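You operate a simulated robot arm through the tools that you are given. There is no shell and no other tool. Be economical: measure what you need, move in short steps, check, and stop when the job is done.

The job below is to be done with a simulated robot arm. You get a single attempt, and the scene is never put back.

## Task
Take the shim from the press end of the parts bench and put it on top of the white box there.
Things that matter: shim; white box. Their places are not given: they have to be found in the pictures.

It is judged by the outcome, as a careful person would: the job done as asked, and still so three seconds after it is handed in. It fails if anything else is knocked over, pushed out of place, dropped, spilled or broken.

## Robot
A 6-joint arm with a two-finger parallel gripper, fixed in place. Base frame: the origin is at the foot of the arm, x ahead of it, y to its left, z up; the work surface is at about z = 0. Readings come in mm, degrees, newtons and seconds.
With the tool pointing down near the work surface it reaches from about 160 to 420 mm from the base axis. Its first joint turns from -66.0 to 66.0 degrees. Payload 1.57 kg.
The tool frame sits at the grasp point between the pads (the TCP): z along the fingers, y along the line on which they close. The tips reach 30 mm beyond it. Largest opening 80 mm; finger width 17, thickness 12; the body of the gripper, 40 by 82 mm, starts 80 mm behind the TCP.
Orientation is that of the tool frame in the base frame, as [roll, pitch, yaw] about the fixed x, y, z axes, in that order (R = Rz(yaw) Ry(pitch) Rx(roll)). With the fingers straight down and closing along the base's y, the tool's x points along the base's -x, its y along +y and its z along -z.

## Interface
- The arm moves only by the tool move_arm. Its argument "deltas" is a list of rows, each an object (a shift or turn left out is 0, a gripper value left out holds the last) with "delta_pos": the shift along the tool's x, y, z in mm, a list of three; "rot": the turn, a rotation vector about the tool's x, y, z in degrees, a list of three; "hand": the gripper command, from -1 (fully open) to 1 (shut), values between in proportion. In form: [{"delta_pos": [tx, ty, tz], "rot": [wx, wy, wz], "hand": hand}, ...]. A call has 1 to 12 rows; each row shifts and turns the commanded pose from where the row before left it, along the tool's axes as they then stand. Each row takes 0.2 s and may step no farther than 50 mm and 8.6 degrees from the row before; otherwise, or with a gripper value out of range, the whole call is refused. A pose out of reach is approached as far as the arm can. The call stops where the force on the tool passes 40 N (or 10 N more than at its start, if that is more) or the arm is blocked; 0.2 s more then pass. The fingers move at their own pace (about 153 mm/s each) and stop on an object; they squeeze with about 43 N. The grip force told is the motor's: it shows also when the fingers shut on nothing. Time passes only in rows, and 0.2 s behind the last, so rows that do not move let the fingers close. The reply holds the time, the measured pose of the TCP, the force on the tool along the base axes, the opening and the grip force, in the units named above and with some noise.
- Cameras (640 x 400 px; columns grow to the right, rows downward): "scene" is fixed at [66, -343.1, 422.9]; the picture's right is [0.66, -0.75, 0.00], its down [-0.43, -0.38, -0.82] and it looks along [0.61, 0.54, -0.58] (base axes); focal length 358 px, centre (320, 200). "wrist" rides on the gripper at [-32, 0, -78] in the tool frame; the picture's right is [0.00, -1.00, 0.00], its down [0.97, 0.00, -0.24] and it looks along [0.24, 0.00, 0.97] (tool axes); focal length 218 px, centre (320, 200).
- grab_frame(camera): a new picture of that camera. The clock stands still meanwhile.
- measure_at(camera, pixels): for up to 12 pixels [column, row] of the newest picture of that camera ("zoom" is the newest enlarged one), the place [x, y, z] in the base frame of the surface seen there, good to about 2 mm. The clock stands still meanwhile.
- close_up(camera, box): a new picture of the part [left, top, right, bottom] of that camera's present view, enlarged. The clock stands still meanwhile.
- job_done(): hands the job in; it is judged then, once.

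Work in short steps. Measure before you move; look again where a grasp or a placing could have gone wrong, and mend it. You have 60 turns and 30 pictures in all, those below and enlarged ones among them. Open the gripper and draw the arm clear of the work before you hand the job in, unless the task says otherwise; then end with one line.

The tools are called after "Request:" as a command line: name --argument value ..., lists and objects as JSON in quotes. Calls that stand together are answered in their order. move_arm: Moves the arm, as the interface text tells. Its arguments: {"type":"object","properties":{"deltas":{"type":"array","items":{"type":"object","properties":{"delta_pos":{"type":"array","items":{"type":"number"}},"rot":{"type":"array","items":{"type":"number"}},"hand":{"type":"number"}}}}},"required":["deltas"]} The other tools are called the same way: grab_frame (camera) takes a picture; measure_at (camera, pixels) gives the place of the surface under pixels of a picture; close_up (camera, box) takes an enlarged picture of a part of a camera's view; job_done () hands the job in.

At the start:

```text
clock: 0.0
eef_pos: [279.7, -12.6, 184.6]
tool_rot: [-180.0, 0.0, -180.0]
force: [-0.3, -0.4, 0.8]
finger_gap: 79.9
grasp_force: 0.1
```

scene: 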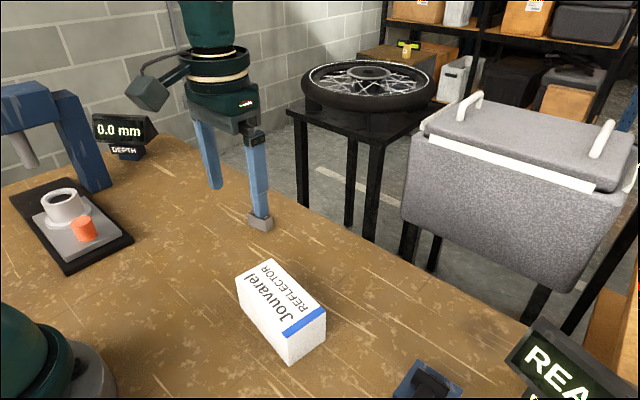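
wrist: 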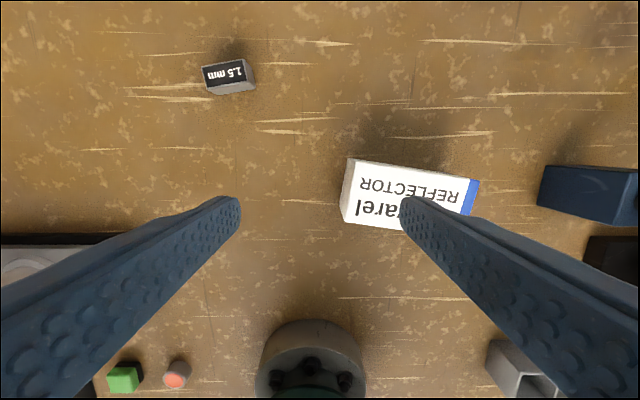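

The wrist view shows a small block marked "1.5 mm" at (228,76) and a white box at (410,195); the press is at the left of the scene view. I'll enlarge these areas to be sure which is the shim.

Request:
close_up --camera "scene" --box '[0, 80, 340, 380]'

Request:
close_up --camera "wrist" --box '[180, 40, 280, 110]'

Request:
measure_at --camera "wrist" --pixels '[[223, 75], [203, 68], [245, 60], [252, 80], [210, 90], [347, 160], [478, 182], [345, 215], [380, 200], [460, 180], [232, 90]]'

```text
1.33 times, centred on (170, 230) of scene
```

zoom: 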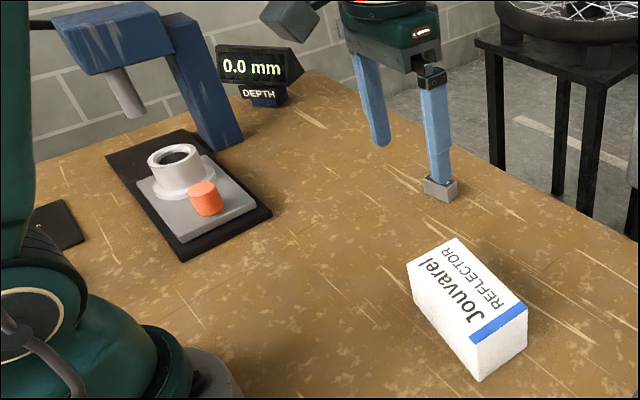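

```text
5.71 times, centred on (230, 75) of wrist
```

zoom: 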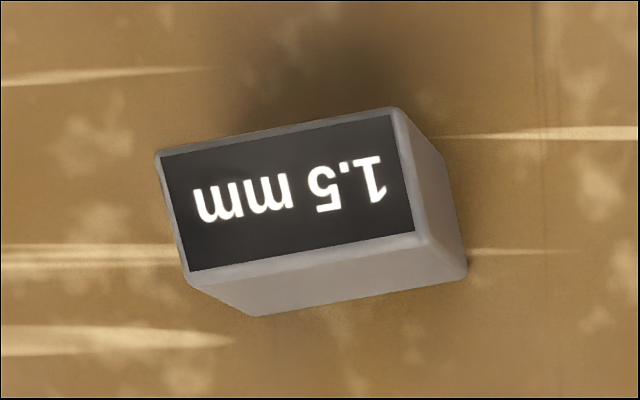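

```text
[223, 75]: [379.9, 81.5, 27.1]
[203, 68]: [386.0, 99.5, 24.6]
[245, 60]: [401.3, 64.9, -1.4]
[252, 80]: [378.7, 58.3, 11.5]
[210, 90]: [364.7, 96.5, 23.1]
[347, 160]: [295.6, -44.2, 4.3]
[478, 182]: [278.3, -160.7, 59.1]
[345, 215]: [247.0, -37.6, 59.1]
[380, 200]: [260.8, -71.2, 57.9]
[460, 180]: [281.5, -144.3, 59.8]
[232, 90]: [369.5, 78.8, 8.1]
```

The only shim is the block at about (380, 80), top z≈26, roughly 42 x 20 mm, with its long axis turned about 8.5° from base y. I'll measure the white box top in the scene view and move above the shim with the yaw matched.

Request:
measure_at --camera "scene" --pixels '[[240, 279], [272, 262], [322, 308], [288, 332], [280, 296], [246, 300], [286, 355], [322, 330], [262, 218]]'

Request:
move_arm --deltas '[{"delta_pos": [-33.4, 31, 0], "hand": -1}, {"delta_pos": [-33.4, 31, 0]}, {"delta_pos": [-33.4, 31, 0]}, {"delta_pos": [0, 0, 30], "rot": [0, 0, -8.5]}, {"delta_pos": [0, 0, 30]}, {}]'

Request:
grab_frame --camera "wrist"

```text
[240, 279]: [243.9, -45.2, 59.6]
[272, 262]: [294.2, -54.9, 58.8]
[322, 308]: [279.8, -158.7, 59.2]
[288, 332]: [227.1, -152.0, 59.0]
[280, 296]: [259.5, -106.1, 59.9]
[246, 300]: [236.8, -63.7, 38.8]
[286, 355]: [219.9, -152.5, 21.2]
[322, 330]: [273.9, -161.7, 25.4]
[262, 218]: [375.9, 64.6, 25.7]
```

```text
clock: 1.4
eef_pos: [372.1, 77.1, 119.7]
tool_rot: [-179.9, 0.0, -171.5]
force: [0.4, 0.0, 0.1]
finger_gap: 80.0
grasp_force: 0.1
out of reach, approached as far as the arm can: row 3
```

```text
25 pictures are left
```

wrist: 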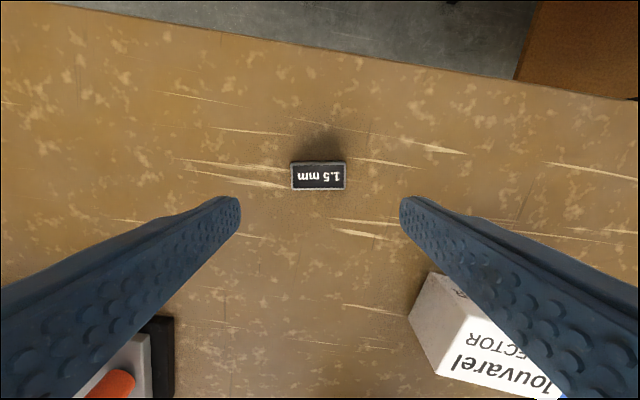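

The yaw matches, and the shim is centred between the fingers at (318,175), but the reach limited x to 372. I'll descend to about z=65 and check the pose before correcting.

Request:
move_arm --deltas '[{"delta_pos": [0, 0, 27]}, {"delta_pos": [0, 0, 27]}, {}]'

Request:
grab_frame --camera "wrist"

```text
clock: 2.2
eef_pos: [371.0, 76.9, 64.7]
tool_rot: [-180.0, 0.0, -171.5]
force: [0.0, 0.4, -0.5]
finger_gap: 79.8
grasp_force: 0.1
```

```text
24 pictures are left
```

wrist: 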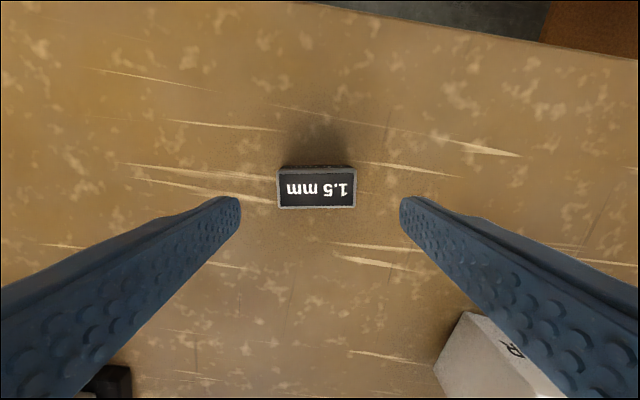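

The shim's top face spans about (277,168)-(357,208). I'll measure it to fix the remaining offset.

Request:
measure_at --camera "wrist" --pixels '[[317, 189], [280, 189], [354, 189], [317, 172], [317, 205]]'

```text
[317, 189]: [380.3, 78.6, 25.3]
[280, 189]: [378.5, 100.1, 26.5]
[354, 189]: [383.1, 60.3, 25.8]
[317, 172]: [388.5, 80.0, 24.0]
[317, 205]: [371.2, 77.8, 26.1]
```

Centre is about (380.3, 79.5), so I shift roughly 9.6 mm along tool -x and 1.2 mm along +y. Then I lower to TCP z≈35 with tips 5 mm above the bench.

Request:
move_arm --deltas '[{"delta_pos": [-9.6, 1.2, 0]}, {"delta_pos": [0, 0, 15]}, {"delta_pos": [0, 0, 14]}, {}]'

```text
clock: 3.2
eef_pos: [381.6, 80.5, 36.9]
tool_rot: [-180.0, 0.0, -171.4]
force: [0.6, -0.3, 0.1]
finger_gap: 80.1
grasp_force: 0.2
```

The TCP sits at (381.6, 80.5, 36.9), aligned with the shim. I close the fingers now.

Request:
move_arm --deltas '[{"hand": 1}, {}, {}]'

Request:
grab_frame --camera "wrist"

```text
clock: 4.0
eef_pos: [380.9, 79.9, 36.6]
tool_rot: [-179.9, 0.0, -171.5]
force: [-0.7, 0.2, -0.1]
finger_gap: 43.0
grasp_force: 43.1
```

```text
23 pictures are left
```

wrist: 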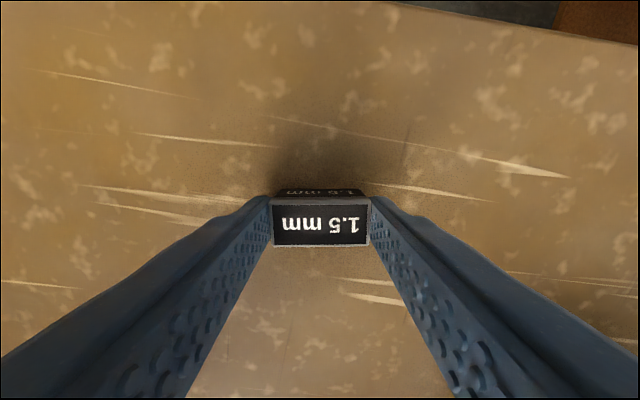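

The opening is 43 mm with 43 N of grip, so the shim is held. I lift, then pull inward and up, and check the hold.

Request:
move_arm --deltas '[{"delta_pos": [0, 0, -15]}, {"delta_pos": [0, 0, -20]}, {"delta_pos": [20, 0, -25]}, {"delta_pos": [20, 0, -25]}, {"delta_pos": [20, 0, -15]}, {}]'

Request:
grab_frame --camera "wrist"

```text
clock: 5.4
eef_pos: [321.3, 71.8, 135.4]
tool_rot: [-180.0, -0.1, -171.6]
force: [0.1, -0.4, -0.4]
finger_gap: 42.6
grasp_force: 43.1
```

```text
22 pictures are left
```

wrist: 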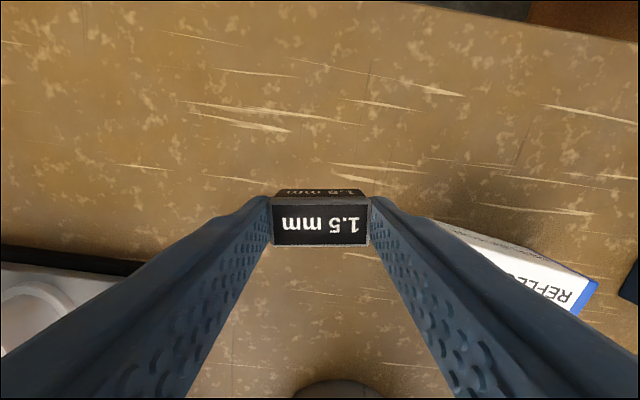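

The shim is held firmly at z=135. I carry it over the box centre (261, -103) and turn 17° to align with the box.

Request:
move_arm --deltas '[{"delta_pos": [17.1, -32.8, 0]}, {"delta_pos": [17.1, -32.8, 0]}, {"delta_pos": [17.1, -32.8, 0]}, {"delta_pos": [17.1, -32.8, 0]}, {"delta_pos": [17.1, -32.8, 0]}, {"rot": [0, 0, 8.5]}, {"rot": [0, 0, 8.5]}, {}]'

Request:
grab_frame --camera "scene"

Request:
grab_frame --camera "wrist"

```text
clock: 7.2
eef_pos: [261.1, -103.1, 137.2]
tool_rot: [-180.0, 0.0, 171.4]
force: [-0.9, 0.6, 0.0]
finger_gap: 42.7
grasp_force: 43.1
```

```text
21 pictures are left
```

scene: 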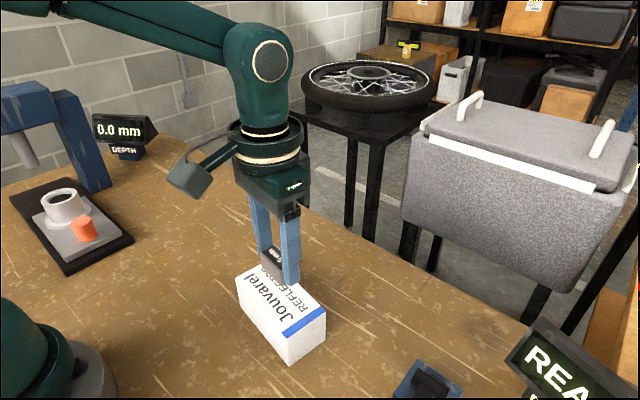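

```text
20 pictures are left
```

wrist: 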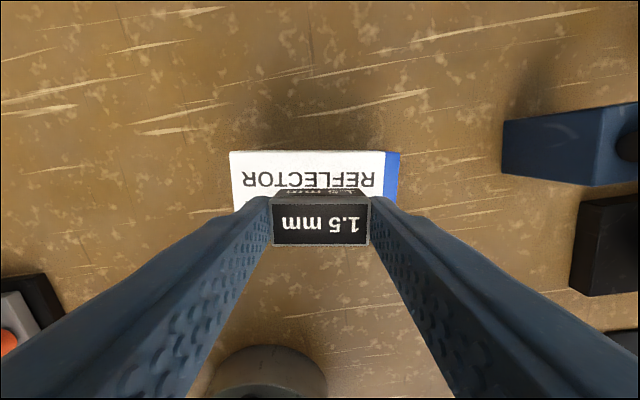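

The shim is over the box and aligned with it. Contact is expected at TCP z≈96, so I lower to about 98.5 first.

Request:
move_arm --deltas '[{"delta_pos": [0, 0, 20]}, {"delta_pos": [0, 0, 14]}, {"delta_pos": [0, 0, 4.5]}, {}]'

Request:
close_up --camera "scene" --box '[220, 220, 348, 370]'

```text
clock: 8.2
eef_pos: [261.3, -103.3, 97.5]
tool_rot: [180.0, -0.1, 171.5]
force: [-0.7, -0.9, -0.5]
finger_gap: 43.0
grasp_force: 42.9
```

```text
2.67 times, centred on (284, 295) of scene
```

zoom: 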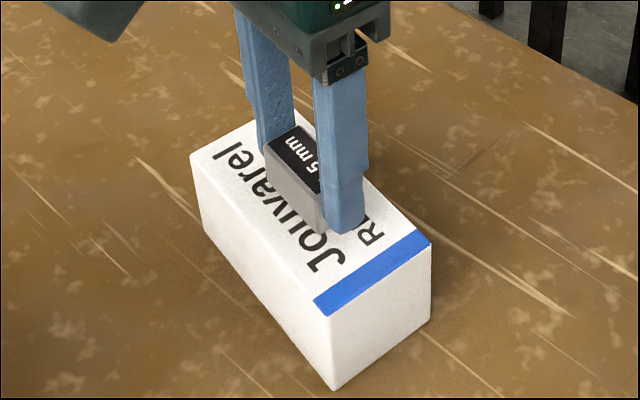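

The shim is just above the box top. I lower 1 mm at a time and watch the force.

Request:
move_arm --deltas '[{"delta_pos": [0, 0, 1]}, {}]'

```text
clock: 8.8
eef_pos: [261.1, -104.5, 96.7]
tool_rot: [-180.0, 0.0, 171.5]
force: [-0.2, 0.4, -0.8]
finger_gap: 42.9
grasp_force: 43.2
```

There is no contact force yet at z=96.7, so I lower another 0.7 mm.

Request:
move_arm --deltas '[{"delta_pos": [0, 0, 0.7]}, {}]'

```text
clock: 9.4
eef_pos: [260.5, -103.8, 96.2]
tool_rot: [180.0, 0.1, 171.6]
force: [0.1, 0.5, -0.2]
finger_gap: 42.6
grasp_force: 42.7
```

The expected remaining gap is under 1 mm, so I release gently by opening in stages.

Request:
move_arm --deltas '[{"delta_pos": [0, 0, 0.4]}, {"hand": -0.2}, {"hand": -0.5}, {}]'

Request:
grab_frame --camera "wrist"

```text
clock: 10.4
eef_pos: [261.4, -103.7, 95.5]
tool_rot: [-179.9, 0.0, 171.5]
force: [0.4, -0.7, -0.4]
finger_gap: 59.9
grasp_force: 0.0
```

```text
18 pictures are left
```

wrist: 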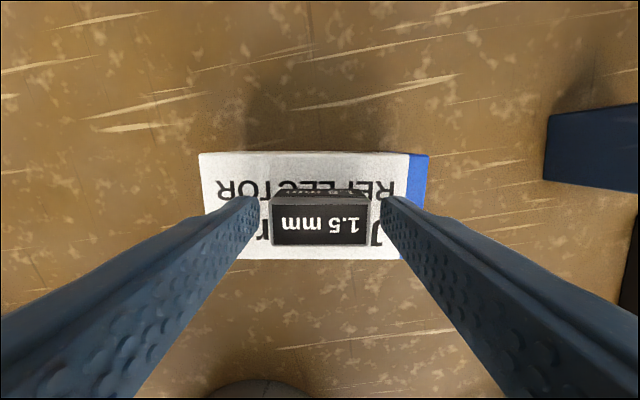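

The shim stands free on the box with both fingers clear. I rise straight up and then draw aside.

Request:
move_arm --deltas '[{"delta_pos": [0, 0, -15]}, {"delta_pos": [0, 0, -30]}, {"delta_pos": [0, 0, -40]}, {"delta_pos": [0, 40, 0], "hand": -1}, {"delta_pos": [0, 40, 0]}, {"delta_pos": [0, 40, 0]}, {}]'

Request:
grab_frame --camera "scene"

```text
clock: 12.0
eef_pos: [278.3, 16.3, 179.5]
tool_rot: [-180.0, 0.0, 171.5]
force: [-0.3, 0.2, 0.1]
finger_gap: 80.3
grasp_force: 0.0
```

```text
17 pictures are left
```

scene: 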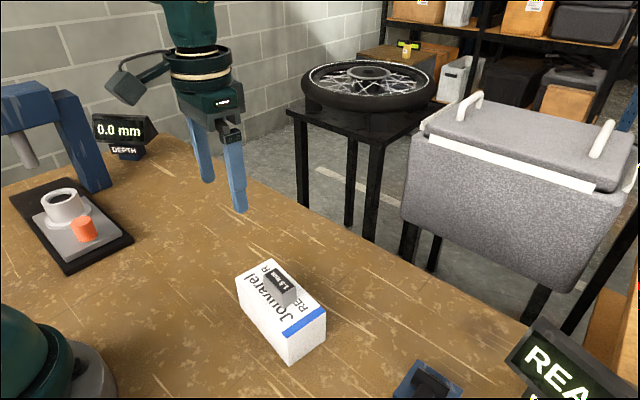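

The shim rests on the white box at (282,285), nothing else has moved, and the arm is clear with the gripper open. I hand the job in.

Request:
job_done

```text
The job is handed in.
```

The 1.5 mm shim is resting on top of the white box, the gripper is open and the arm is clear; nothing else in view was disturbed.
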